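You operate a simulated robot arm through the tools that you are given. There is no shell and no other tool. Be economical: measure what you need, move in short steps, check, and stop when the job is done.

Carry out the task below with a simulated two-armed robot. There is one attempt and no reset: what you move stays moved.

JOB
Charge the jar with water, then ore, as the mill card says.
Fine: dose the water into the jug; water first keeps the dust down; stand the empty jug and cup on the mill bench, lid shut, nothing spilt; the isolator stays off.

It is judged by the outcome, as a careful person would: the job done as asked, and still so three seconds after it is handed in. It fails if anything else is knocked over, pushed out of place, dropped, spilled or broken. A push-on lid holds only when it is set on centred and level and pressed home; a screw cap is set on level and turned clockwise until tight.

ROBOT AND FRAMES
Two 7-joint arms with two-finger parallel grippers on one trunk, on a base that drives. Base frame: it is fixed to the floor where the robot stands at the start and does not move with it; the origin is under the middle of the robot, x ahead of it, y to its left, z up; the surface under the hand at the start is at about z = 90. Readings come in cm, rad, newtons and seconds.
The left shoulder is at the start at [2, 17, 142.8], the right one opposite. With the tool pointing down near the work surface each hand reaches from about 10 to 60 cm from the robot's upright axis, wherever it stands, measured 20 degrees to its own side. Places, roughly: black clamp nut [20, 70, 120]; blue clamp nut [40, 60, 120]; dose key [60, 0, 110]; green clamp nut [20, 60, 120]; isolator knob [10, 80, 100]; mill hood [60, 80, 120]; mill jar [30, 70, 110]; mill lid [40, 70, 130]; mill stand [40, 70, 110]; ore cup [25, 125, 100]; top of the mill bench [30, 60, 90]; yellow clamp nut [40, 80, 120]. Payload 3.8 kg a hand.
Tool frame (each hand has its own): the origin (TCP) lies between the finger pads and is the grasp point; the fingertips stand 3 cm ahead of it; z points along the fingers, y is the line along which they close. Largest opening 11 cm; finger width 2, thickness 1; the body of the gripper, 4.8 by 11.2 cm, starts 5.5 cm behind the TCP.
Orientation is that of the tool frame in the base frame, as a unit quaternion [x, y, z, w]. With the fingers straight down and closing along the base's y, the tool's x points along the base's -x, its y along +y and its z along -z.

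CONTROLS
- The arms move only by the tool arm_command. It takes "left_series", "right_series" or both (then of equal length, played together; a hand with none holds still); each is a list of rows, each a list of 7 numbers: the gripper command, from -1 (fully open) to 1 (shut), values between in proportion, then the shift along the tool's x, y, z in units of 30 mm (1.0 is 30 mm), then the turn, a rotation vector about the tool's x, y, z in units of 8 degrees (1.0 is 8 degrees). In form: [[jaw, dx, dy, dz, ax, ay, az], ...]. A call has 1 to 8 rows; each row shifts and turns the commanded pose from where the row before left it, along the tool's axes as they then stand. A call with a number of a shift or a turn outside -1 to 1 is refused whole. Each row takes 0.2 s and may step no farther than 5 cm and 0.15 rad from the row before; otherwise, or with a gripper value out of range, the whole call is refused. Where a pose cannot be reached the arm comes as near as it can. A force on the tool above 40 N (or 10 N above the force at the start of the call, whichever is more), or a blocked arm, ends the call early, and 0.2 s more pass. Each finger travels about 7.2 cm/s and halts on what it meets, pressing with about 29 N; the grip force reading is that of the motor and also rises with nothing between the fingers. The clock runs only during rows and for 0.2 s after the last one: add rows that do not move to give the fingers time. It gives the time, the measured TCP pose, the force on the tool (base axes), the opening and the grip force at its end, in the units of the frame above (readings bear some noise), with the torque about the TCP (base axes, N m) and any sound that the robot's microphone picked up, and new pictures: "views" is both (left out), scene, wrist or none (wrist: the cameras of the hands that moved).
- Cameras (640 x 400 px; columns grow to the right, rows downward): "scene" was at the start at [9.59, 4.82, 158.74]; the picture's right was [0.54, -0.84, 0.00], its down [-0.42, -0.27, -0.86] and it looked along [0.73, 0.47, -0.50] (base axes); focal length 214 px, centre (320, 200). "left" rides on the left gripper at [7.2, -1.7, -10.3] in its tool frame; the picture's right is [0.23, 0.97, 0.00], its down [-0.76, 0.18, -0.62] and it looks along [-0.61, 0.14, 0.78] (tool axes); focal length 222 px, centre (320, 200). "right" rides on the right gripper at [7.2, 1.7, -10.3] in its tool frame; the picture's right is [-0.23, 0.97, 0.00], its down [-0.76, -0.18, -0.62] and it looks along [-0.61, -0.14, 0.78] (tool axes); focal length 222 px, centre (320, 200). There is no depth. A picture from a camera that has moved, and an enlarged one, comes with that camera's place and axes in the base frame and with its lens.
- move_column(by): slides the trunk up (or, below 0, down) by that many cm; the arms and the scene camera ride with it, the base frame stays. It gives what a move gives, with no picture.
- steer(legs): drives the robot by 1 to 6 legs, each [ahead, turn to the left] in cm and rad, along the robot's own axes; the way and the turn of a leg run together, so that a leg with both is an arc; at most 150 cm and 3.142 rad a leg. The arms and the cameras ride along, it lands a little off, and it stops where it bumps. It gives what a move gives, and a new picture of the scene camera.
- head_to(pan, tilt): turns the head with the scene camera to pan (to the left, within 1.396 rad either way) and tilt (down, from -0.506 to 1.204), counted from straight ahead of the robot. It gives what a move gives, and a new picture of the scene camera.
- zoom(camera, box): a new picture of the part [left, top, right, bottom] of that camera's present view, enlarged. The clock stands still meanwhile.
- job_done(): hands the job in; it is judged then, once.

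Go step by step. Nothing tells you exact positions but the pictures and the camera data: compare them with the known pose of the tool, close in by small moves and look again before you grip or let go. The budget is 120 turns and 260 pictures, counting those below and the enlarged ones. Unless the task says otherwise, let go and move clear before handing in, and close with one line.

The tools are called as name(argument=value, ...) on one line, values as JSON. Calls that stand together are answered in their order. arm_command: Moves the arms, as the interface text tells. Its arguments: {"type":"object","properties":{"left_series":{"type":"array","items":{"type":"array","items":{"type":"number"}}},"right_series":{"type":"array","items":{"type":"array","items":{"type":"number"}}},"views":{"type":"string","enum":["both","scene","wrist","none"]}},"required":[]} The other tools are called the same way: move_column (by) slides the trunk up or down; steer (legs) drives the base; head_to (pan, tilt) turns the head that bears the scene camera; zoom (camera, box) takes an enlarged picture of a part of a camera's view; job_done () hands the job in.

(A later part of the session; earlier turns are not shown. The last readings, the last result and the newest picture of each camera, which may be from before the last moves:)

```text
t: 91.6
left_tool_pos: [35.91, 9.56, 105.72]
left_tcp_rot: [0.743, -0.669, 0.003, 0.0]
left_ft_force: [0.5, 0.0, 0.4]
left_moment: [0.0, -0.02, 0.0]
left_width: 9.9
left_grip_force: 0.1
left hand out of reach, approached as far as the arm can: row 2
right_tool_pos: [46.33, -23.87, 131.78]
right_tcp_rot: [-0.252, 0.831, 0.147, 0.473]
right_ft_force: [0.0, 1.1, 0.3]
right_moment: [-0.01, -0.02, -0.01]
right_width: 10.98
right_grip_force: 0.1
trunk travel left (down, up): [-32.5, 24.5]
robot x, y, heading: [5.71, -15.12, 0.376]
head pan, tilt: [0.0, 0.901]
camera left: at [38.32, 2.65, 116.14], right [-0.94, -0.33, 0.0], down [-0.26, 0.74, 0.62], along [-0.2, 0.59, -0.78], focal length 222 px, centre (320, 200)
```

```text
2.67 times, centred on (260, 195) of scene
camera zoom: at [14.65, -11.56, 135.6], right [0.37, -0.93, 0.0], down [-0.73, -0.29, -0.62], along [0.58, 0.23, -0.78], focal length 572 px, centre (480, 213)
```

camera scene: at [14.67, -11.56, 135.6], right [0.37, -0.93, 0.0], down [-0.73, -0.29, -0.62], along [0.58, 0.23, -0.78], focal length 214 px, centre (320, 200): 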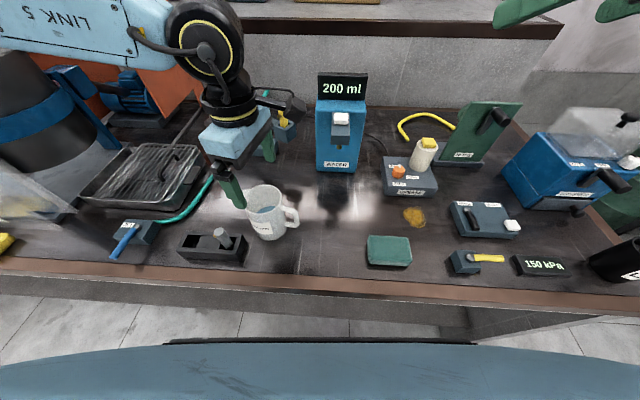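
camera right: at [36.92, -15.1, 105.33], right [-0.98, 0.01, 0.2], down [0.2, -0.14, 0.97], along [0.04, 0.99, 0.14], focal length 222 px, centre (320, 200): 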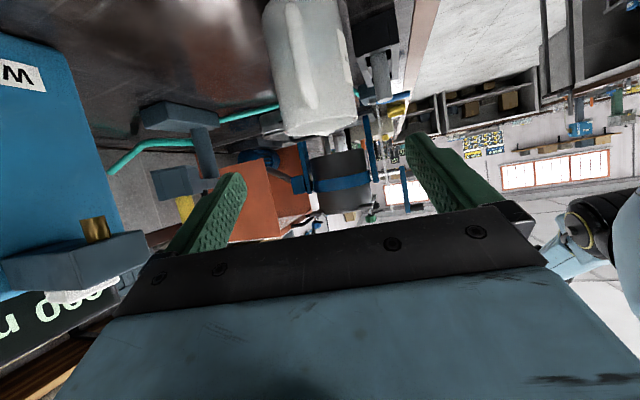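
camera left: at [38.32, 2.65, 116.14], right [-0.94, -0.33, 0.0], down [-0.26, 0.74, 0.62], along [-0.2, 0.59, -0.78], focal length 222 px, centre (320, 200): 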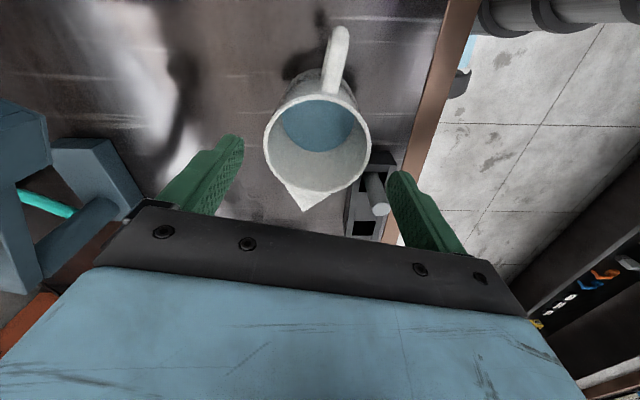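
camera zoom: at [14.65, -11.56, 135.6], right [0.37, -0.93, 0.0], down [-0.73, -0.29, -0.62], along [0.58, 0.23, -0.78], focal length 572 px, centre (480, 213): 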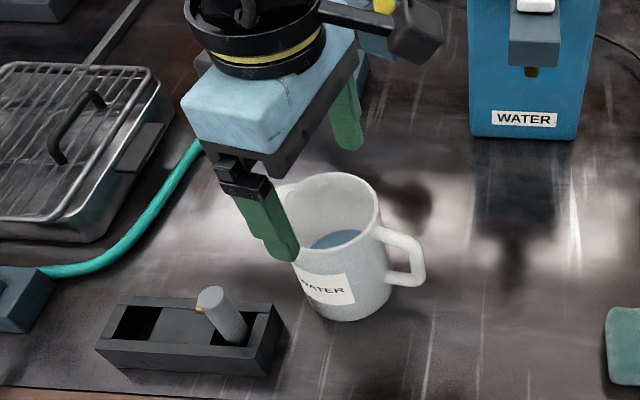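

steer(legs=[[0, -0.03]])

arm_command(left_series=[[-0.8, 0, 0.13, 0, 0, 0, 0], [-0.8, 0, 0, 0, 0, 0, 0]], views="wrist")

zoom(camera="scene", box=[180, 120, 340, 270])

```text
t: 92.3
left_tool_pos: [36.77, 8.69, 105.83]
left_tcp_rot: [0.733, -0.68, 0.002, 0.0]
left_ft_force: [0.2, -0.4, -0.3]
left_moment: [-0.02, 0.0, 0.0]
left_width: 9.87
left_grip_force: 0.1
right_tool_pos: [45.99, -25.13, 131.79]
right_tcp_rot: [-0.24, 0.835, 0.14, 0.474]
right_ft_force: [-0.5, -0.1, -0.6]
right_moment: [0.02, 0.01, 0.0]
right_width: 11.0
right_grip_force: 0.0
trunk travel left (down, up): [-32.5, 24.5]
robot x, y, heading: [5.87, -15.1, 0.345]
head pan, tilt: [0.0, 0.901]
camera scene: at [14.77, -11.85, 135.6], right [0.34, -0.94, 0.0], down [-0.74, -0.27, -0.62], along [0.58, 0.21, -0.78], focal length 214 px, centre (320, 200)
```

scene: 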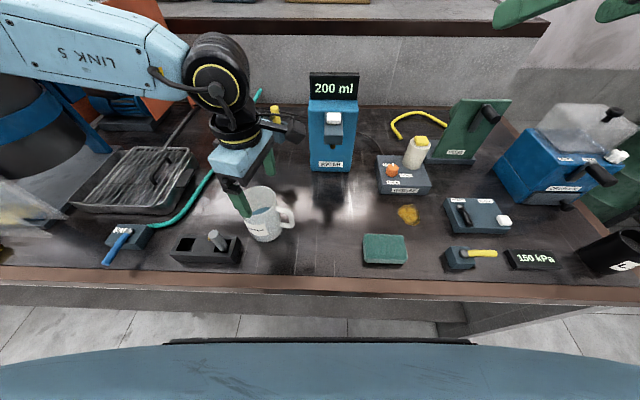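

```text
t: 92.9
left_tool_pos: [36.36, 8.67, 105.89]
left_tcp_rot: [0.733, -0.68, 0.003, 0.001]
left_ft_force: [0.1, -0.5, 1.0]
left_moment: [0.01, 0.02, 0.01]
left_width: 9.87
left_grip_force: 0.1
right_tool_pos: [46.03, -25.07, 131.78]
right_tcp_rot: [-0.239, 0.836, 0.14, 0.474]
right_ft_force: [0.5, -0.1, 0.3]
right_moment: [0.0, 0.03, -0.02]
right_width: 10.98
right_grip_force: 0.2
trunk travel left (down, up): [-32.5, 24.5]
robot x, y, heading: [5.91, -14.88, 0.35]
head pan, tilt: [0.0, 0.901]
camera left: at [38.44, 1.67, 116.15], right [-0.95, -0.3, 0.0], down [-0.24, 0.75, 0.62], along [-0.19, 0.59, -0.78], focal length 222 px, centre (320, 200)
```

left: 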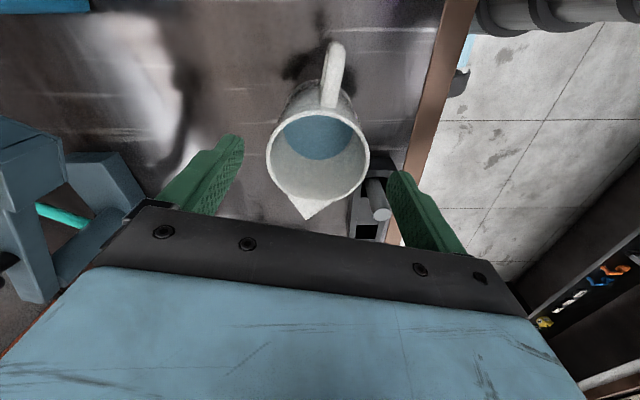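

```text
2.67 times, centred on (260, 195) of scene
camera zoom: at [14.78, -11.83, 135.6], right [0.34, -0.94, 0.0], down [-0.74, -0.27, -0.62], along [0.58, 0.21, -0.78], focal length 572 px, centre (480, 213)
```

zoom: 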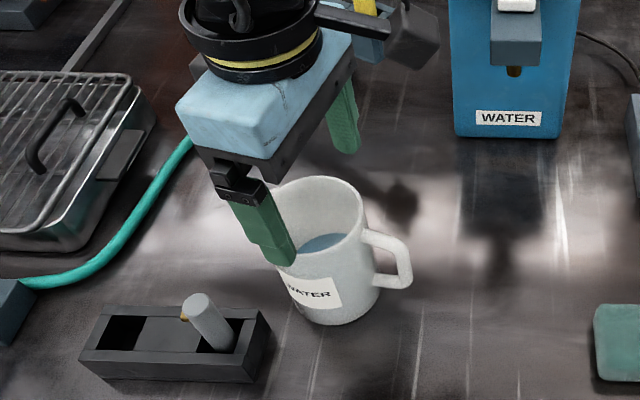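

The jug's rim is centred between the left fingers, so I'll lower with the trunk.

move_column(by=-6.8)

zoom(camera="left", box=[0, 0, 640, 400])

zoom(camera="scene", box=[180, 120, 340, 270])

```text
t: 94.0
left_tool_pos: [36.31, 8.82, 99.01]
left_tcp_rot: [0.733, -0.68, 0.002, 0.0]
left_ft_force: [0.8, -0.6, 0.1]
left_moment: [0.0, -0.02, 0.01]
left_width: 9.9
left_grip_force: 0.2
right_tool_pos: [46.07, -25.01, 125.03]
right_tcp_rot: [-0.239, 0.836, 0.139, 0.475]
right_ft_force: [0.6, 0.7, 0.3]
right_moment: [0.03, -0.02, 0.0]
right_width: 11.02
right_grip_force: 0.0
trunk travel left (down, up): [-25.7, 31.3]
robot x, y, heading: [6.27, -15.13, 0.35]
head pan, tilt: [0.0, 0.901]
```

```text
1.00 times, centred on (320, 200) of left (not enlarged: the box is as wide or as high as the picture)
camera zoom: at [38.42, 1.66, 109.38], right [-0.95, -0.3, 0.0], down [-0.24, 0.75, 0.62], along [-0.18, 0.59, -0.78], focal length 222 px, centre (320, 200)
```

zoom: 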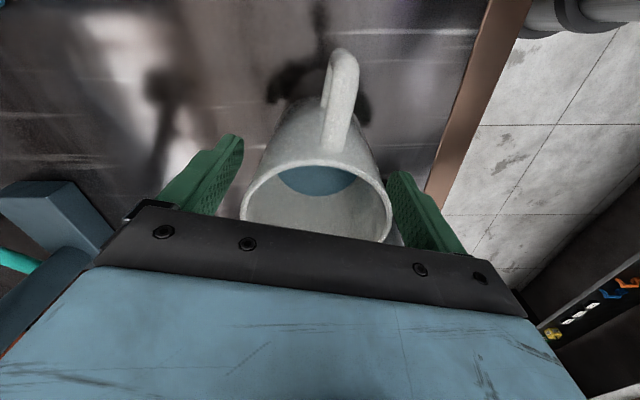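

```text
2.67 times, centred on (260, 195) of scene
camera zoom: at [14.75, -11.83, 128.81], right [0.34, -0.94, 0.0], down [-0.74, -0.27, -0.62], along [0.58, 0.21, -0.78], focal length 572 px, centre (480, 213)
```

zoom: 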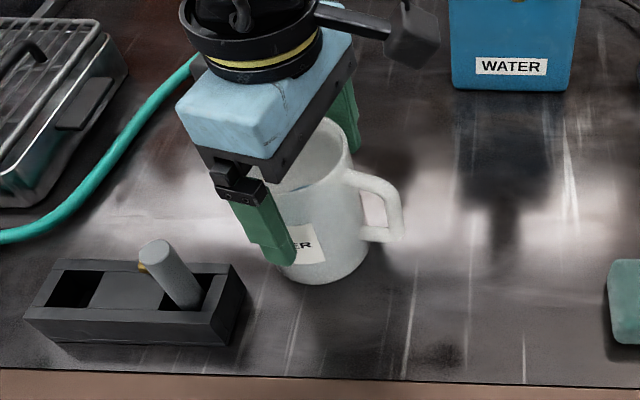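

arm_command(left_series=[[-0.3, 0, 0, 0, 0, 0, 0], [0.5, 0, 0, 0, 0, 0, 0], [1, 0, 0, 0, 0, 0, 0], [1, 0, 0, 0, 0, 0, 0]], views="wrist")

zoom(camera="scene", box=[180, 120, 340, 270])

```text
t: 95.0
left_tool_pos: [36.2, 8.68, 99.06]
left_tcp_rot: [0.733, -0.68, 0.002, 0.0]
left_ft_force: [0.2, 0.2, 2.0]
left_moment: [0.06, 0.03, 0.04]
left_width: 6.91
left_grip_force: 29.3
right_tool_pos: [46.04, -25.15, 125.12]
right_tcp_rot: [-0.239, 0.835, 0.14, 0.475]
right_ft_force: [0.0, 0.3, 0.2]
right_moment: [-0.01, -0.02, 0.0]
right_width: 10.98
right_grip_force: 0.0
trunk travel left (down, up): [-25.7, 31.3]
robot x, y, heading: [5.71, -14.99, 0.353]
head pan, tilt: [0.0, 0.901]
camera left: at [38.44, 1.65, 109.38], right [-0.95, -0.3, 0.0], down [-0.24, 0.75, 0.62], along [-0.18, 0.59, -0.78], focal length 222 px, centre (320, 200)
```

left: 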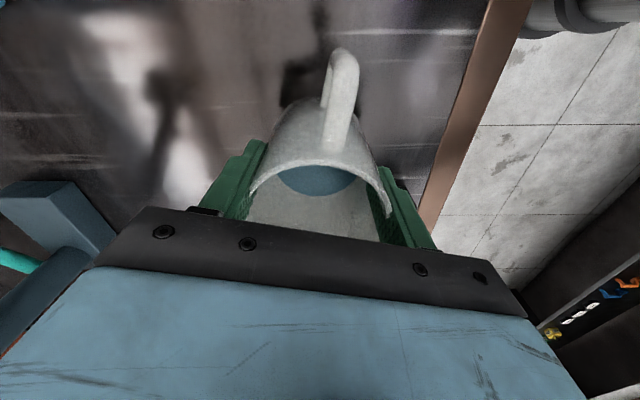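

```text
2.67 times, centred on (260, 195) of scene
camera zoom: at [14.77, -11.84, 128.8], right [0.34, -0.94, 0.0], down [-0.74, -0.27, -0.62], along [0.58, 0.21, -0.78], focal length 572 px, centre (480, 213)
```

zoom: 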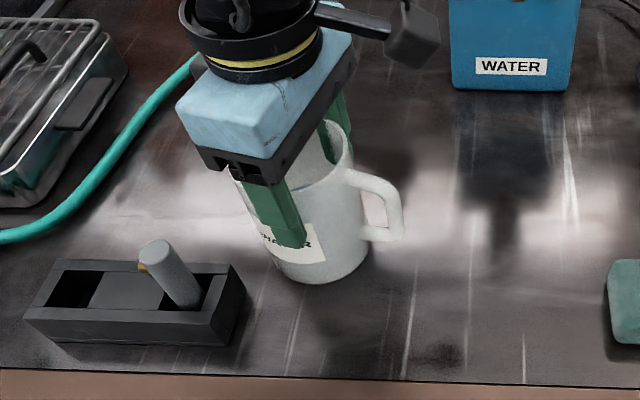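

The jug is gripped from above. I'll raise the trunk and carry it to the mill.

move_column(by=31)

steer(legs=[[0, 0.027], [-28, 0], [0, 1.571], [63.6, 0], [0, -1.571], [10, 0]])

head_to(pan=0.1, tilt=0.65)

```text
t: 98.1
left_tool_pos: [36.26, 8.7, 130.09]
left_tcp_rot: [0.733, -0.68, 0.002, -0.001]
left_ft_force: [-0.6, -0.7, -1.1]
left_moment: [0.0, 0.0, 0.01]
left_width: 6.9
left_grip_force: 29.0
right_tool_pos: [46.06, -25.07, 155.95]
right_tcp_rot: [-0.24, 0.835, 0.14, 0.474]
right_ft_force: [0.3, 0.1, -0.6]
right_moment: [0.01, 0.0, 0.04]
right_width: 11.0
right_grip_force: 0.0
trunk travel left (down, up): [-56.7, 0.3]
robot x, y, heading: [6.02, -14.99, 0.351]
head pan, tilt: [0.0, 0.901]
```

```text
t: 111.9
left_tool_pos: [-3.3, 62.49, 129.96]
left_tcp_rot: [0.742, -0.671, 0.002, 0.0]
left_ft_force: [-1.3, 0.6, 0.0]
left_moment: [0.03, -0.01, 0.01]
left_width: 6.89
left_grip_force: 28.6
right_tool_pos: [7.37, 28.86, 156.0]
right_tcp_rot: [-0.25, 0.833, 0.146, 0.472]
right_ft_force: [1.1, 0.3, -0.2]
right_moment: [-0.03, -0.03, -0.03]
right_width: 11.01
right_grip_force: 0.0
trunk travel left (down, up): [-56.7, 0.3]
robot x, y, heading: [-33.07, 37.62, 0.375]
head pan, tilt: [0.0, 0.901]
camera scene: at [-24.28, 41.33, 159.81], right [0.37, -0.93, 0.0], down [-0.73, -0.29, -0.62], along [0.58, 0.23, -0.78], focal length 214 px, centre (320, 200)
```

scene: 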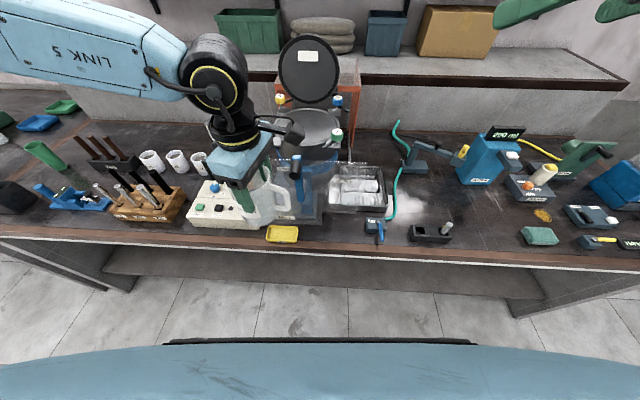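

```text
t: 112.7
left_tool_pos: [-3.26, 62.4, 130.11]
left_tcp_rot: [0.742, -0.67, 0.002, 0.001]
left_ft_force: [-0.5, 0.5, -1.0]
left_moment: [-0.03, 0.01, 0.0]
left_width: 6.85
left_grip_force: 29.3
right_tool_pos: [7.4, 28.91, 155.89]
right_tcp_rot: [-0.25, 0.832, 0.146, 0.473]
right_ft_force: [0.8, 0.3, -0.4]
right_moment: [0.02, 0.01, -0.04]
right_width: 11.0
right_grip_force: 0.0
trunk travel left (down, up): [-56.7, 0.3]
robot x, y, heading: [-33.14, 37.74, 0.373]
head pan, tilt: [0.099, 0.649]
camera scene: at [-23.53, 42.55, 161.84], right [0.46, -0.89, 0.0], down [-0.54, -0.28, -0.8], along [0.71, 0.36, -0.61], focal length 214 px, centre (320, 200)
```

scene: 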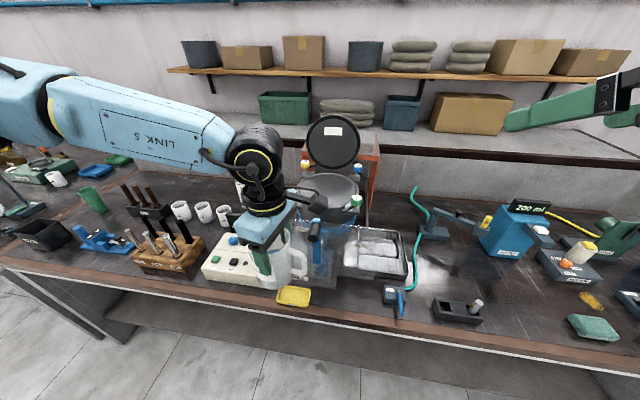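

zoom(camera="scene", box=[220, 100, 420, 300])

```text
2.00 times, centred on (320, 200) of scene
camera zoom: at [-23.53, 42.55, 161.84], right [0.46, -0.89, 0.0], down [-0.54, -0.28, -0.8], along [0.71, 0.36, -0.61], focal length 429 px, centre (320, 200)
```

zoom: 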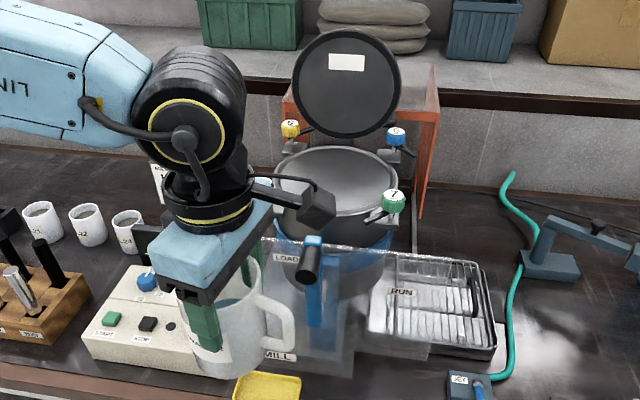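

The jar stands open with its rim centre at about [29.6, 66.3, 121]. I'll tilt the jug modestly here, well short of spilling, to check the arm's reach.

arm_command(left_series=[[1, 0, 0, 0, 0, 0.8, 0], [1, 0, 0, 0, 0, 0.8, 0], [1, 0, 0, 0, 0, 0.8, 0], [1, 0, 0, 0, 0, 0.8, 0]], views="both")

```text
t: 113.7
left_tool_pos: [-3.27, 62.36, 129.99]
left_tcp_rot: [0.722, -0.654, 0.167, 0.149]
left_ft_force: [0.4, -0.4, -0.4]
left_moment: [-0.02, 0.02, -0.01]
left_width: 6.9
left_grip_force: 28.8
right_tool_pos: [7.35, 29.04, 156.01]
right_tcp_rot: [-0.25, 0.832, 0.146, 0.473]
right_ft_force: [0.3, 0.2, 0.0]
right_moment: [-0.04, -0.01, -0.02]
right_width: 11.01
right_grip_force: 0.2
trunk travel left (down, up): [-56.7, 0.3]
robot x, y, heading: [-33.23, 37.93, 0.37]
head pan, tilt: [0.099, 0.649]
camera scene: at [-23.58, 42.63, 161.85], right [0.46, -0.89, 0.0], down [-0.54, -0.28, -0.8], along [0.71, 0.36, -0.6], focal length 214 px, centre (320, 200)
camera left: at [-1.48, 60.7, 142.46], right [-0.95, -0.3, 0.1], down [-0.27, 0.93, 0.23], along [-0.16, 0.19, -0.97], focal length 222 px, centre (320, 200)
```

scene: 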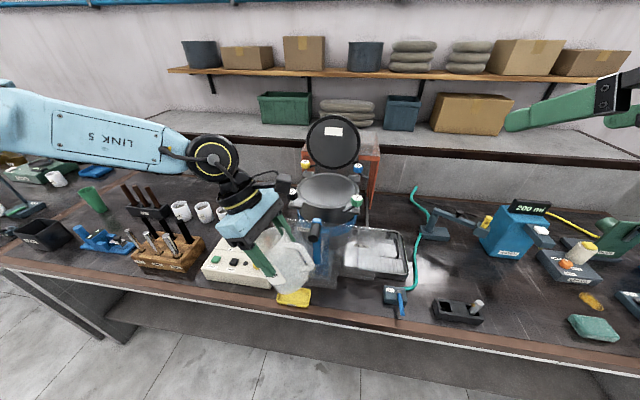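
left: 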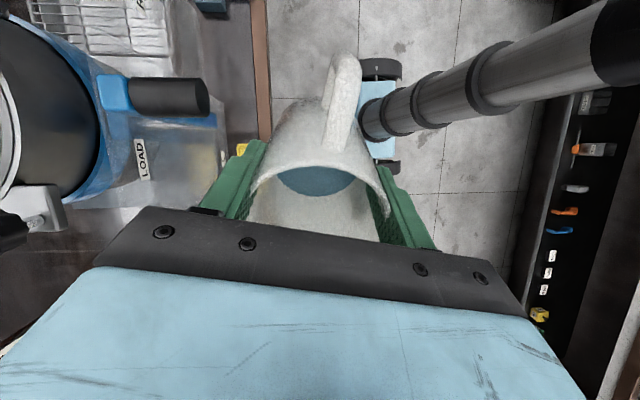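

The lever's black handle stands up to about z 126 at [7.5, 59.5], so I'll raise the jug and shift it left before moving in.

arm_command(left_series=[[1, 0.1, 0, -0.9, 0, 0, 0], [1, 0.1, 0, -0.9, 0, 0, 0], [1, 0.1, 0, -0.9, 0, 0, 0], [1, -0.5, 0, -0.6, 0, 0, 0]], views="scene")

```text
t: 114.7
left_tool_pos: [-3.94, 67.46, 138.84]
left_tcp_rot: [0.723, -0.654, 0.166, 0.149]
left_ft_force: [-0.4, 0.8, -0.8]
left_moment: [0.0, 0.03, -0.03]
left_width: 6.89
left_grip_force: 29.0
right_tool_pos: [7.34, 28.94, 155.95]
right_tcp_rot: [-0.25, 0.832, 0.145, 0.473]
right_ft_force: [-0.3, 0.0, 0.3]
right_moment: [0.0, 0.04, 0.02]
right_width: 10.99
right_grip_force: 0.1
trunk travel left (down, up): [-56.7, 0.3]
robot x, y, heading: [-33.37, 37.91, 0.371]
head pan, tilt: [0.099, 0.649]
camera scene: at [-23.62, 42.65, 161.85], right [0.46, -0.89, 0.0], down [-0.54, -0.28, -0.8], along [0.71, 0.36, -0.6], focal length 214 px, centre (320, 200)
```

scene: 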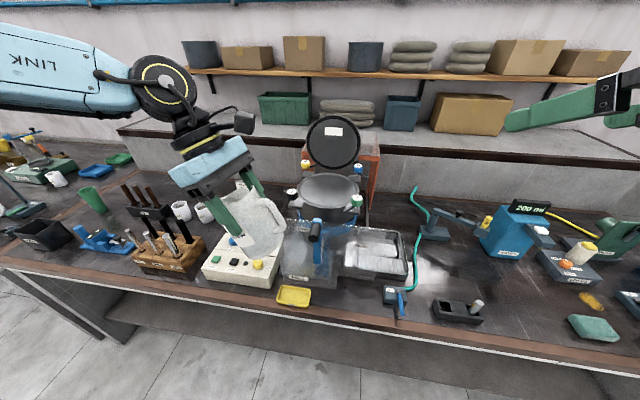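

steer(legs=[[16, 0]])

zoom(camera="scene", box=[180, 100, 400, 300])

```text
t: 116.1
left_tool_pos: [10.86, 73.09, 138.75]
left_tcp_rot: [0.723, -0.654, 0.166, 0.148]
left_ft_force: [-1.1, 0.1, -1.6]
left_moment: [0.04, -0.01, 0.02]
left_width: 6.89
left_grip_force: 29.1
right_tool_pos: [22.03, 34.62, 156.04]
right_tcp_rot: [-0.25, 0.831, 0.146, 0.474]
right_ft_force: [0.2, -0.7, -0.2]
right_moment: [-0.02, -0.02, -0.02]
right_width: 11.0
right_grip_force: 0.1
trunk travel left (down, up): [-56.7, 0.3]
robot x, y, heading: [-18.43, 43.87, 0.374]
head pan, tilt: [0.099, 0.649]
camera scene: at [-8.86, 48.3, 161.87], right [0.46, -0.89, 0.0], down [-0.54, -0.28, -0.8], along [0.71, 0.36, -0.6], focal length 214 px, centre (320, 200)
```

scene: 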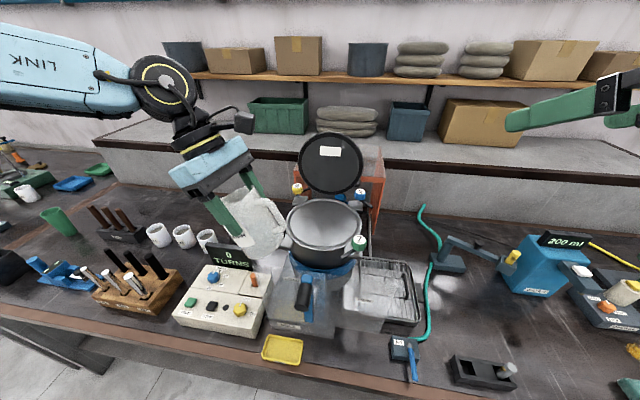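

```text
2.00 times, centred on (290, 200) of scene
camera zoom: at [-8.86, 48.3, 161.87], right [0.46, -0.89, 0.0], down [-0.54, -0.28, -0.8], along [0.71, 0.36, -0.6], focal length 429 px, centre (380, 200)
```

zoom: 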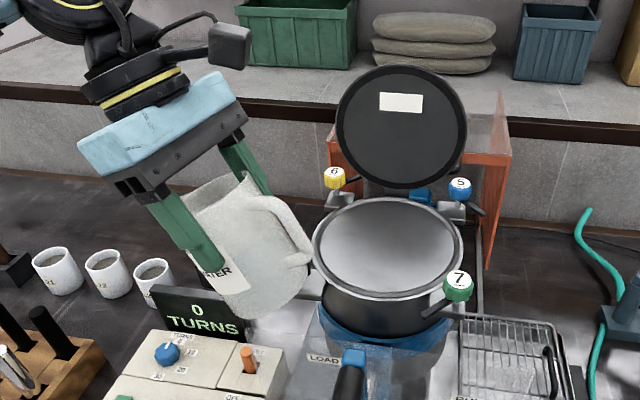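

arm_command(left_series=[[1, 0.43, -0.87, 0.3, 0, 0, 0], [1, 0.43, -0.87, 0.3, 0, 0, 0], [1, 0.43, -0.87, 0.3, 0, 0, 0], [1, 0.43, -0.87, 0.3, 0, 0, 0], [1, 0.43, -0.87, 0.3, 0, 0, 0], [1, 0.43, -0.87, 0.3, 0, 0, 0], [1, 0.43, -0.87, 0.3, 0, 0, 0]], views="both")

```text
t: 117.7
left_tool_pos: [21.06, 68.37, 137.79]
left_tcp_rot: [0.724, -0.653, 0.167, 0.147]
left_ft_force: [0.1, -0.2, -0.4]
left_moment: [-0.01, 0.02, -0.01]
left_width: 6.87
left_grip_force: 29.2
left hand out of reach, approached as far as the arm can: row 4, 5, 6, 7
right_tool_pos: [21.96, 34.63, 156.06]
right_tcp_rot: [-0.249, 0.832, 0.145, 0.473]
right_ft_force: [-0.5, -0.9, 0.3]
right_moment: [0.01, 0.01, 0.04]
right_width: 11.0
right_grip_force: 0.1
trunk travel left (down, up): [-56.7, 0.3]
robot x, y, heading: [-18.26, 43.73, 0.376]
head pan, tilt: [0.099, 0.649]
camera scene: at [-8.78, 48.33, 161.85], right [0.46, -0.89, 0.0], down [-0.54, -0.28, -0.8], along [0.71, 0.36, -0.6], focal length 214 px, centre (320, 200)
camera left: at [22.82, 66.55, 150.21], right [-0.95, -0.3, 0.1], down [-0.27, 0.93, 0.23], along [-0.16, 0.19, -0.97], focal length 222 px, centre (320, 200)
```

scene: 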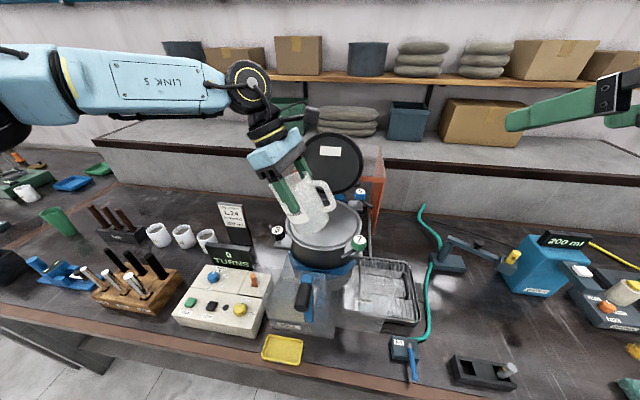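
left: 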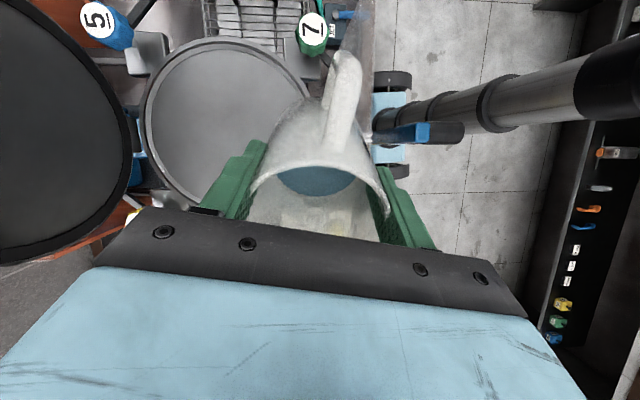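

zoom(camera="left", box=[60, 0, 340, 220])

zoom(camera="scene", box=[250, 120, 400, 290])

```text
1.82 times, centred on (200, 110) of left
camera zoom: at [22.82, 66.55, 150.21], right [-0.95, -0.3, 0.1], down [-0.27, 0.93, 0.23], along [-0.16, 0.19, -0.97], focal length 404 px, centre (538, 364)
```

zoom: 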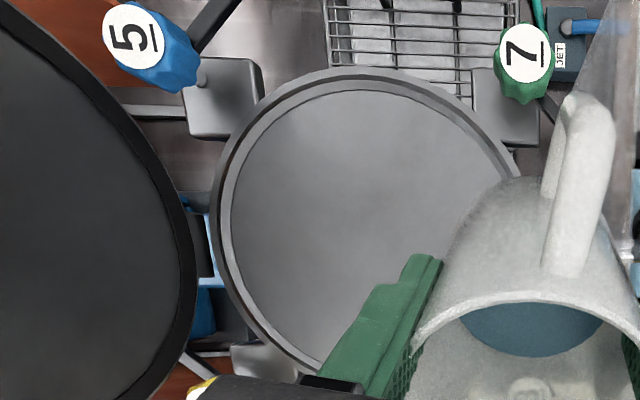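

```text
2.35 times, centred on (325, 205) of scene
camera zoom: at [-8.78, 48.33, 161.85], right [0.46, -0.89, 0.0], down [-0.54, -0.28, -0.8], along [0.71, 0.36, -0.6], focal length 505 px, centre (308, 188)
```

zoom: 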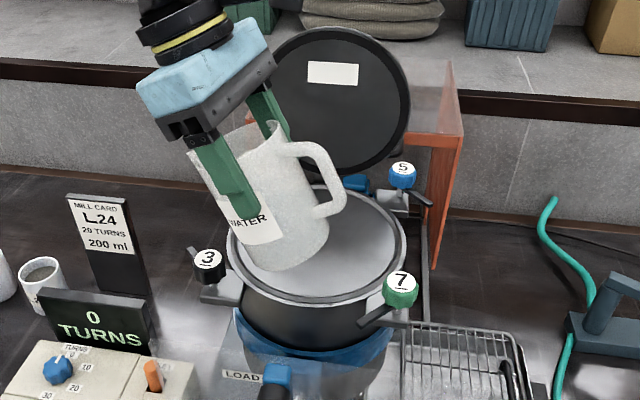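

The arm is at its limit short of the jar. Turning the base slightly right and creeping forward will carry the jug over the centre.

steer(legs=[[0, -0.15], [3.5, 0]])

zoom(camera="left", box=[0, 0, 640, 400])

```text
t: 119.2
left_tool_pos: [27.29, 62.96, 137.88]
left_tcp_rot: [-0.672, 0.707, -0.156, -0.159]
left_ft_force: [-0.5, -0.6, -0.4]
left_moment: [0.03, -0.02, 0.05]
left_width: 6.87
left_grip_force: 28.7
right_tool_pos: [23.21, 29.4, 156.12]
right_tcp_rot: [-0.186, 0.848, 0.109, 0.484]
right_ft_force: [-0.7, 0.5, 0.7]
right_moment: [0.0, -0.02, 0.0]
right_width: 11.02
right_grip_force: 0.1
trunk travel left (down, up): [-56.7, 0.3]
robot x, y, heading: [-14.63, 44.14, 0.219]
head pan, tilt: [0.099, 0.649]
camera scene: at [-5.16, 47.56, 161.89], right [0.32, -0.95, 0.0], down [-0.57, -0.19, -0.8], along [0.76, 0.25, -0.6], focal length 214 px, centre (320, 200)
```

scene: 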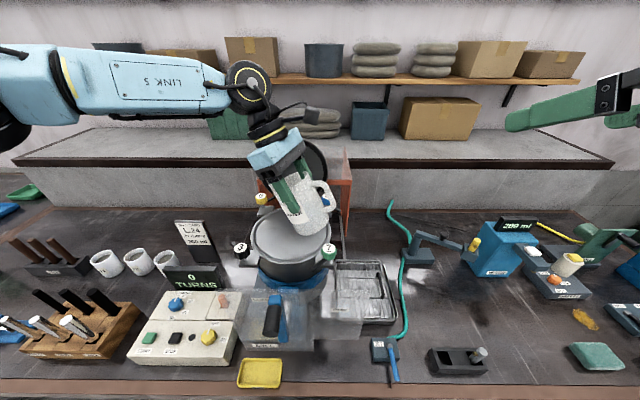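

```text
1.00 times, centred on (320, 200) of left (not enlarged: the box is as wide or as high as the picture)
camera zoom: at [28.8, 60.85, 150.34], right [-0.98, -0.16, 0.09], down [-0.13, 0.96, 0.23], along [-0.13, 0.21, -0.97], focal length 222 px, centre (320, 200)
```

zoom: 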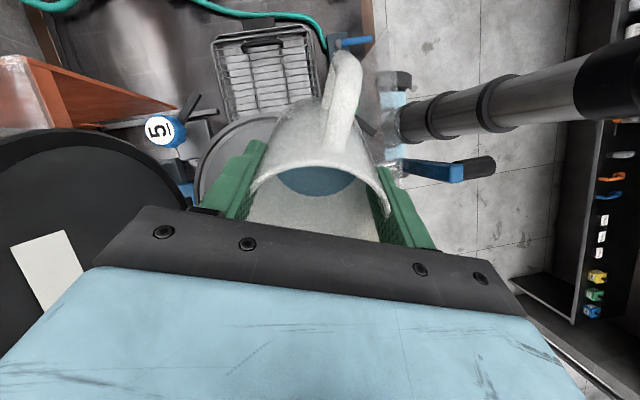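

The jug is over the jar. I'll tilt to about 50°, still short of spilling, and check.

arm_command(left_series=[[1, 0, 0, 0, 0, 1, 0], [1, 0, 0, 0, 0, 1, 0], [1, 0, 0, 0, 0, 1, 0]], views="both")

zoom(camera="scene", box=[220, 100, 380, 290])

```text
t: 120.0
left_tool_pos: [27.66, 63.01, 137.8]
left_tcp_rot: [-0.625, 0.657, -0.292, -0.304]
left_ft_force: [-0.1, -0.4, -1.1]
left_moment: [0.03, -0.03, 0.03]
left_width: 6.88
left_grip_force: 29.1
right_tool_pos: [23.71, 29.47, 155.95]
right_tcp_rot: [-0.186, 0.848, 0.11, 0.484]
right_ft_force: [-0.6, -0.1, 0.1]
right_moment: [0.0, -0.01, 0.0]
right_width: 11.01
right_grip_force: 0.1
trunk travel left (down, up): [-56.7, 0.3]
robot x, y, heading: [-14.93, 44.1, 0.222]
head pan, tilt: [0.099, 0.649]
camera scene: at [-4.75, 47.65, 161.84], right [0.32, -0.95, 0.0], down [-0.57, -0.19, -0.8], along [0.75, 0.25, -0.61], focal length 214 px, centre (320, 200)
camera left: at [29.44, 66.17, 149.93], right [-0.98, -0.1, 0.17], down [-0.13, 0.97, -0.18], along [-0.15, -0.2, -0.97], focal length 222 px, centre (320, 200)
```

scene: 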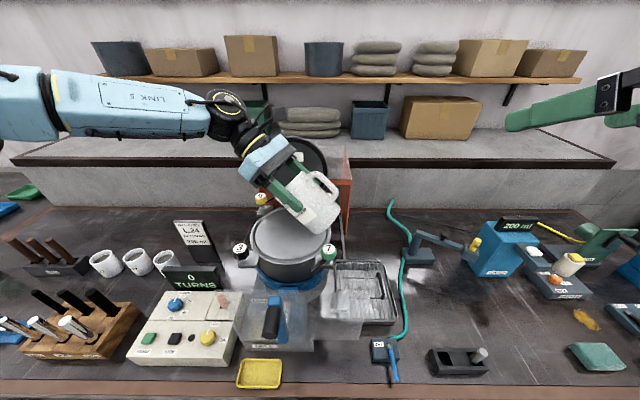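
left: 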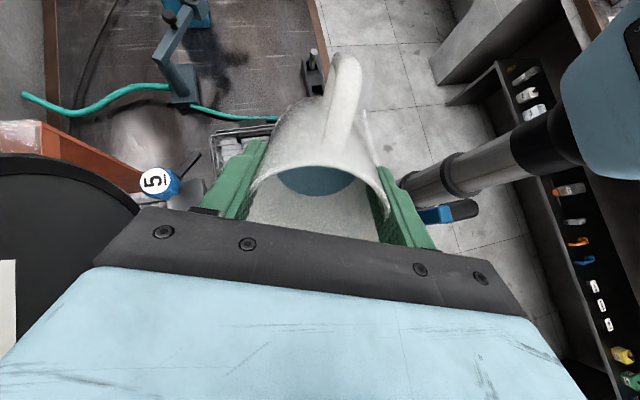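

```text
2.11 times, centred on (300, 195) of scene
camera zoom: at [-4.75, 47.65, 161.84], right [0.32, -0.95, 0.0], down [-0.57, -0.19, -0.8], along [0.75, 0.25, -0.61], focal length 452 px, centre (362, 210)
```

zoom: 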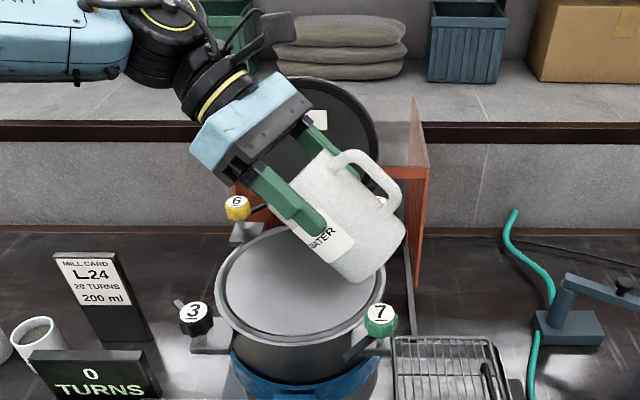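

arm_command(left_series=[[1, 0, -0.2, 0, 0, 1, 0], [1, -0.35, -0.2, 0.17, 0, 1, 0], [1, -0.35, 0, 0.12, 0, 1, 0], [1, 0, 0, 0, 0, 0.5, 0], [1, 0, 0, 0, 0, 0, 0], [1, 0, 0, 0, 0, 0, 0]], views="both")

zoom(camera="scene", box=[220, 100, 380, 290])

```text
t: 121.4
left_tool_pos: [27.41, 63.67, 136.41]
left_tcp_rot: [-0.537, 0.564, -0.434, -0.452]
left_ft_force: [0.0, 0.4, -0.5]
left_moment: [0.02, 0.01, -0.01]
left_width: 6.9
left_grip_force: 29.2
left hand out of reach, approached as far as the arm can: row 3, 4
right_tool_pos: [23.6, 29.54, 156.0]
right_tcp_rot: [-0.187, 0.848, 0.11, 0.483]
right_ft_force: [0.1, 0.5, 0.2]
right_moment: [0.02, 0.0, -0.02]
right_width: 11.01
right_grip_force: 0.0
trunk travel left (down, up): [-56.7, 0.3]
robot x, y, heading: [-14.81, 44.44, 0.225]
head pan, tilt: [0.099, 0.649]
camera scene: at [-4.83, 47.63, 161.85], right [0.32, -0.95, 0.0], down [-0.57, -0.19, -0.8], along [0.76, 0.25, -0.6], focal length 214 px, centre (320, 200)
camera left: at [29.41, 72.13, 145.61], right [-0.98, 0.0, 0.22], down [-0.14, 0.78, -0.61], along [-0.17, -0.63, -0.76], focal length 222 px, centre (320, 200)
```

scene: 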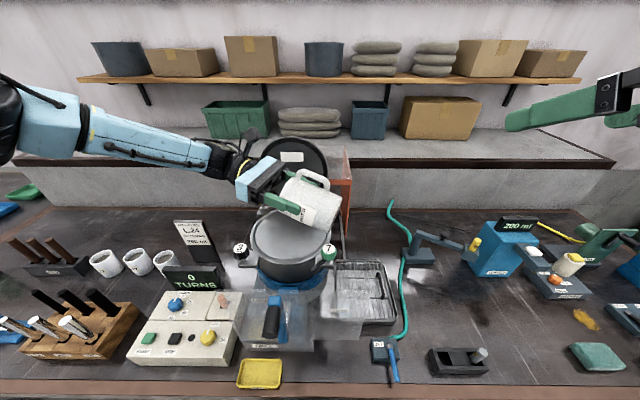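
left: 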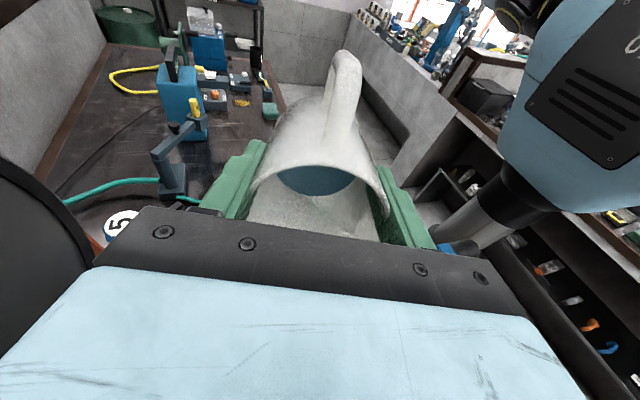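

```text
2.11 times, centred on (300, 195) of scene
camera zoom: at [-4.83, 47.63, 161.85], right [0.32, -0.95, 0.0], down [-0.57, -0.19, -0.8], along [0.76, 0.25, -0.6], focal length 452 px, centre (362, 210)
```

zoom: 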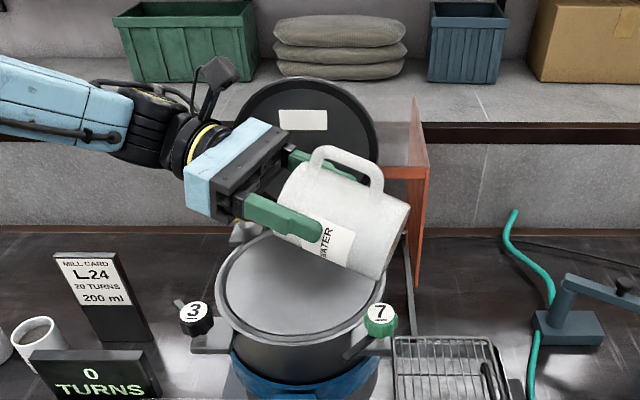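

arm_command(left_series=[[1, 0, 0, 0, 0, 1, 0], [1, 0, 0, 0, 0, 1, 0], [1, 0, 0, 0, 0, 0, 0], [1, 0, 0, 0, 0, 0, 0]], views="wrist")

zoom(camera="scene", box=[220, 100, 380, 290])

```text
t: 122.4
left_tool_pos: [25.22, 64.33, 138.2]
left_tcp_rot: [0.471, -0.496, 0.504, 0.527]
left_ft_force: [0.5, 0.0, 0.0]
left_moment: [0.06, 0.0, 0.0]
left_width: 6.87
left_grip_force: 28.6
left hand out of reach, approached as far as the arm can: row 1, 2
right_tool_pos: [23.65, 29.44, 156.0]
right_tcp_rot: [-0.187, 0.848, 0.11, 0.483]
right_ft_force: [0.2, -1.9, -0.3]
right_moment: [0.01, 0.01, -0.02]
right_width: 11.01
right_grip_force: 0.1
trunk travel left (down, up): [-56.7, 0.3]
robot x, y, heading: [-15.2, 44.68, 0.222]
head pan, tilt: [0.099, 0.649]
camera left: at [27.28, 75.05, 144.73], right [-0.97, 0.06, 0.22], down [-0.15, 0.58, -0.8], along [-0.18, -0.81, -0.56], focal length 222 px, centre (320, 200)
```

left: 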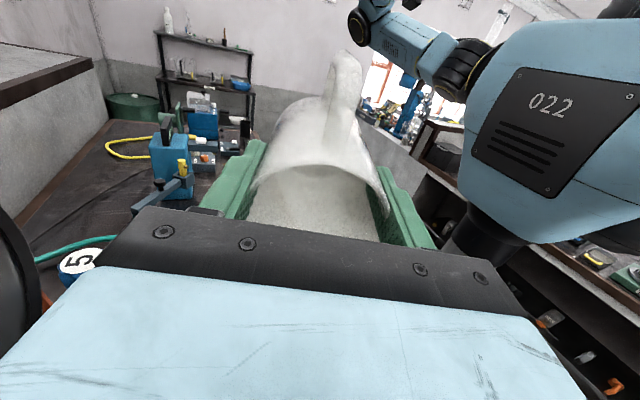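

```text
2.11 times, centred on (300, 195) of scene
camera zoom: at [-4.83, 47.62, 161.85], right [0.32, -0.95, 0.0], down [-0.57, -0.19, -0.8], along [0.76, 0.25, -0.6], focal length 452 px, centre (362, 210)
```

zoom: 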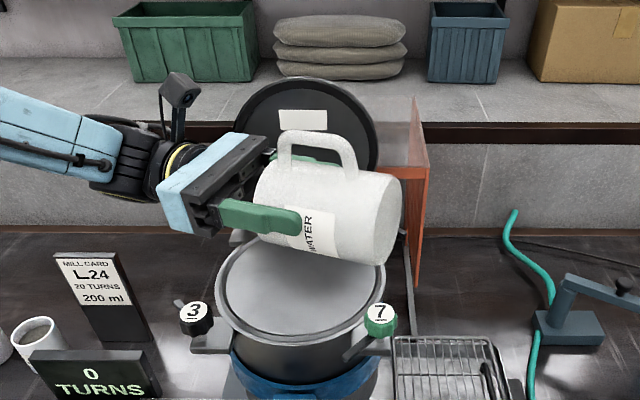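

The water has left the jug. I'll check the jar and its surroundings for any spill.

zoom(camera="scene", box=[230, 190, 360, 300])

arm_command(left_series=[[1, 0, 0, 0, 0, 0.8, 0], [1, 0, 0, 0, 0, 0, 0], [1, 0, 0, 0, 0, 0, 0]], views="none")

```text
3.64 times, centred on (295, 245) of scene
camera zoom: at [-4.83, 47.62, 161.85], right [0.32, -0.95, 0.0], down [-0.57, -0.19, -0.8], along [0.76, 0.25, -0.6], focal length 780 px, centre (411, 36)
```

zoom: 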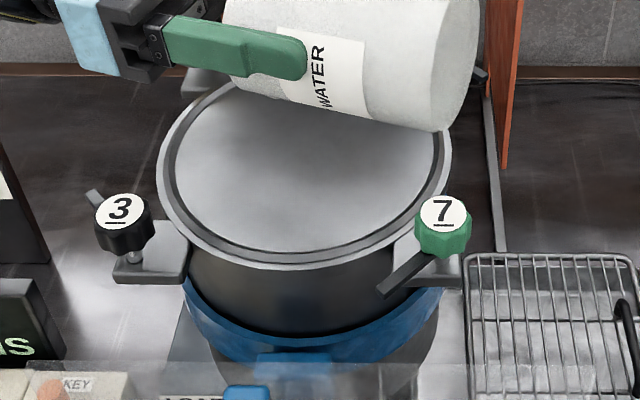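

```text
t: 123.2
left_tool_pos: [24.22, 64.54, 139.27]
left_tcp_rot: [0.442, -0.466, 0.529, 0.554]
left_ft_force: [0.7, 0.2, -0.2]
left_moment: [0.03, 0.0, 0.01]
left_width: 6.88
left_grip_force: 29.1
left hand out of reach, approached as far as the arm can: row 1
right_tool_pos: [23.69, 29.59, 155.95]
right_tcp_rot: [-0.187, 0.848, 0.11, 0.483]
right_ft_force: [-0.5, 0.6, -0.5]
right_moment: [0.0, -0.02, 0.0]
right_width: 10.99
right_grip_force: 0.0
trunk travel left (down, up): [-56.7, 0.3]
robot x, y, heading: [-14.92, 44.38, 0.223]
head pan, tilt: [0.099, 0.649]
```

Bringing the jug back upright.

arm_command(left_series=[[1, 0, 0, 0, 0, -1, 0], [1, 0, 0, 0, 0, -1, 0], [1, 0, 0, 0, 0, -1, 0], [1, 0, 0, 0, 0, -1, 0], [1, 0, 0, 0, 0, -1, 0], [1, 0, 0, 0, 0, -1, 0], [1, 0, 0, 0, 0, -1, 0], [1, 0, 0, 0, 0, -1, 0]], views="none")

arm_command(left_series=[[1, 0, 0, 0, 0, -1, 0], [1, 0, 0, 0, 0, -1, 0], [1, 0, 0, 0, 0, -1, 0], [1, 0, 0, 0, 0, -1, 0], [1, 0, 0, 0, 0, -0.6, 0]], views="both")

```text
t: 125.0
left_tool_pos: [24.14, 64.59, 139.11]
left_tcp_rot: [-0.655, 0.69, -0.215, -0.222]
left_ft_force: [0.3, -0.4, -1.5]
left_moment: [0.01, 0.01, 0.01]
left_width: 6.86
left_grip_force: 28.7
right_tool_pos: [23.59, 29.41, 156.03]
right_tcp_rot: [-0.187, 0.848, 0.111, 0.483]
right_ft_force: [-0.3, -0.5, -0.2]
right_moment: [-0.01, 0.0, -0.02]
right_width: 11.0
right_grip_force: 0.0
trunk travel left (down, up): [-56.7, 0.3]
robot x, y, heading: [-14.96, 44.52, 0.219]
head pan, tilt: [0.099, 0.649]
```

```text
t: 126.2
left_tool_pos: [22.86, 66.0, 139.35]
left_tcp_rot: [-0.689, 0.725, 0.002, 0.006]
left_ft_force: [0.3, -1.0, -1.3]
left_moment: [0.0, 0.0, 0.03]
left_width: 6.86
left_grip_force: 29.0
left hand out of reach, approached as far as the arm can: row 4, 5
right_tool_pos: [23.55, 29.39, 156.03]
right_tcp_rot: [-0.187, 0.848, 0.11, 0.484]
right_ft_force: [-1.0, 0.8, 0.5]
right_moment: [0.02, -0.03, 0.02]
right_width: 11.0
right_grip_force: 0.1
trunk travel left (down, up): [-56.7, 0.3]
robot x, y, heading: [-14.75, 44.31, 0.223]
head pan, tilt: [0.099, 0.649]
camera scene: at [-4.9, 47.61, 161.86], right [0.32, -0.95, 0.0], down [-0.57, -0.19, -0.8], along [0.76, 0.25, -0.6], focal length 214 px, centre (320, 200)
camera left: at [24.18, 58.58, 149.42], right [-0.98, -0.18, -0.01], down [-0.14, 0.76, 0.63], along [-0.11, 0.62, -0.78], focal length 222 px, centre (320, 200)
```

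scene: 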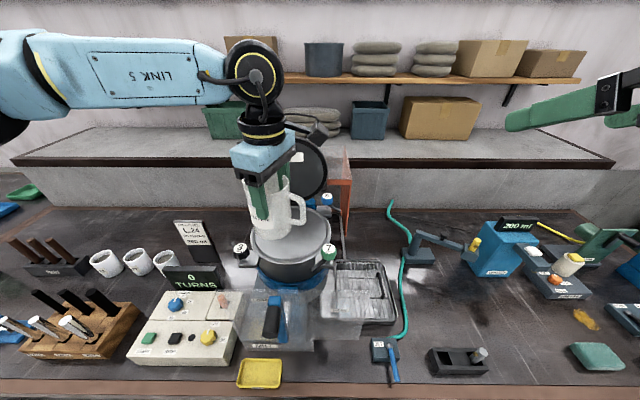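
left: 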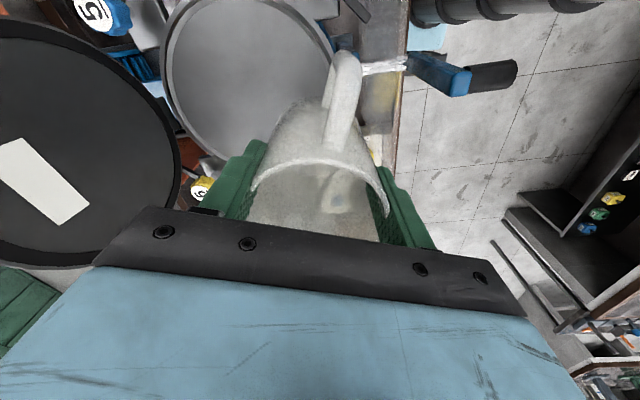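

The jug is empty and upright. I'll retreat and carry it to a clear spot on the bench to stand it down.

steer(legs=[[-3.5, 0], [0, 0.152], [-27, 0], [0, 1.571], [-56, 0], [0, -1.571]])

steer(legs=[[26, 0]])

head_to(pan=0.1, tilt=0.9)

```text
t: 139.6
left_tool_pos: [11.59, 9.0, 139.2]
left_tcp_rot: [0.742, -0.67, -0.002, -0.006]
left_ft_force: [-0.2, 0.3, -0.9]
left_moment: [0.0, -0.01, 0.01]
left_width: 6.9
left_grip_force: 29.2
right_tool_pos: [17.65, -26.95, 156.1]
right_tcp_rot: [-0.251, 0.832, 0.146, 0.473]
right_ft_force: [-0.8, -0.3, -0.5]
right_moment: [-0.01, -0.01, -0.01]
right_width: 11.0
right_grip_force: 0.0
trunk travel left (down, up): [-56.7, 0.3]
robot x, y, heading: [-22.56, -17.99, 0.379]
head pan, tilt: [0.099, 0.649]
camera scene: at [-13.18, -13.37, 161.85], right [0.46, -0.89, 0.0], down [-0.54, -0.28, -0.8], along [0.71, 0.37, -0.6], focal length 214 px, centre (320, 200)
```

scene: 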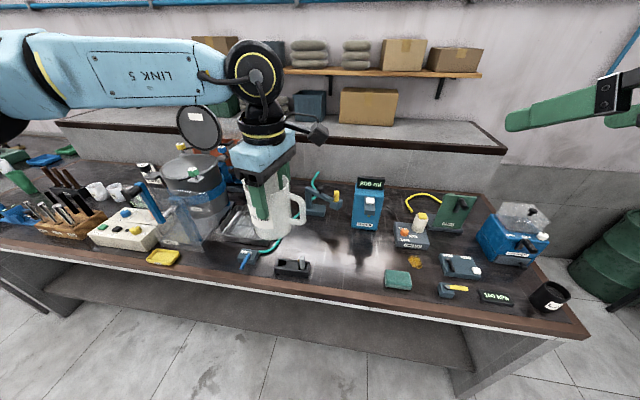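

```text
t: 141.5
left_tool_pos: [35.46, 18.46, 139.12]
left_tcp_rot: [0.743, -0.669, -0.002, -0.005]
left_ft_force: [0.5, -0.3, -1.0]
left_moment: [0.0, 0.03, 0.0]
left_width: 6.88
left_grip_force: 28.9
right_tool_pos: [41.77, -17.38, 156.02]
right_tcp_rot: [-0.251, 0.832, 0.147, 0.473]
right_ft_force: [0.2, -0.2, -0.1]
right_moment: [-0.02, 0.0, 0.0]
right_width: 11.03
right_grip_force: 0.1
trunk travel left (down, up): [-56.7, 0.3]
robot x, y, heading: [1.36, -8.69, 0.374]
head pan, tilt: [0.099, 0.649]
camera scene: at [10.78, -3.84, 161.86], right [0.46, -0.89, 0.0], down [-0.54, -0.28, -0.8], along [0.71, 0.37, -0.6], focal length 214 px, centre (320, 200)
```

scene: 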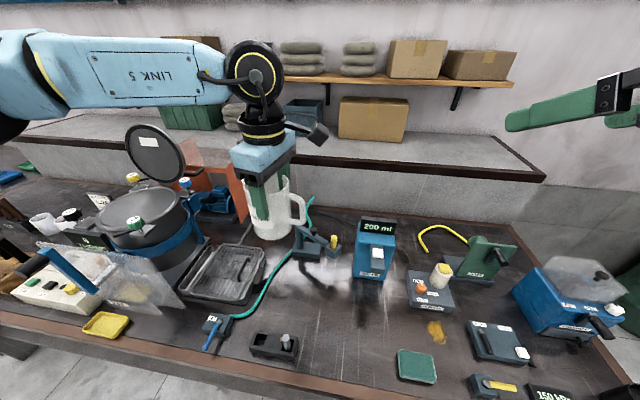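

```text
t: 142.3
left_tool_pos: [35.51, 18.62, 139.28]
left_tcp_rot: [0.744, -0.669, -0.002, -0.005]
left_ft_force: [0.1, 0.1, -0.1]
left_moment: [-0.01, 0.02, 0.01]
left_width: 6.88
left_grip_force: 28.7
right_tool_pos: [41.87, -17.38, 155.99]
right_tcp_rot: [-0.252, 0.831, 0.147, 0.473]
right_ft_force: [0.6, -0.6, 0.7]
right_moment: [0.0, -0.01, -0.03]
right_width: 11.01
right_grip_force: 0.0
trunk travel left (down, up): [-56.7, 0.3]
robot x, y, heading: [1.04, -8.5, 0.376]
head pan, tilt: [0.099, 0.901]
camera scene: at [9.87, -4.31, 159.8], right [0.46, -0.89, 0.0], down [-0.7, -0.36, -0.62], along [0.55, 0.29, -0.78], focal length 214 px, centre (320, 200)
```

scene: 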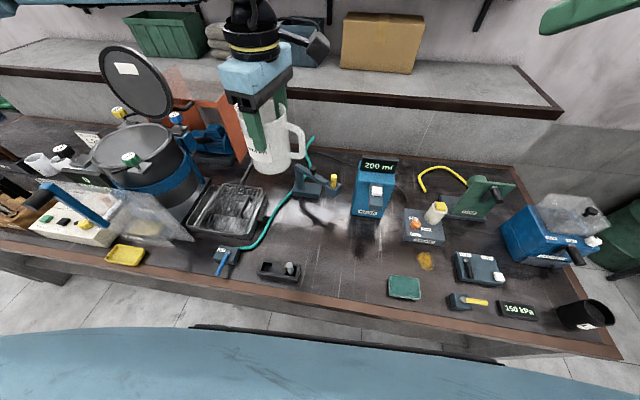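

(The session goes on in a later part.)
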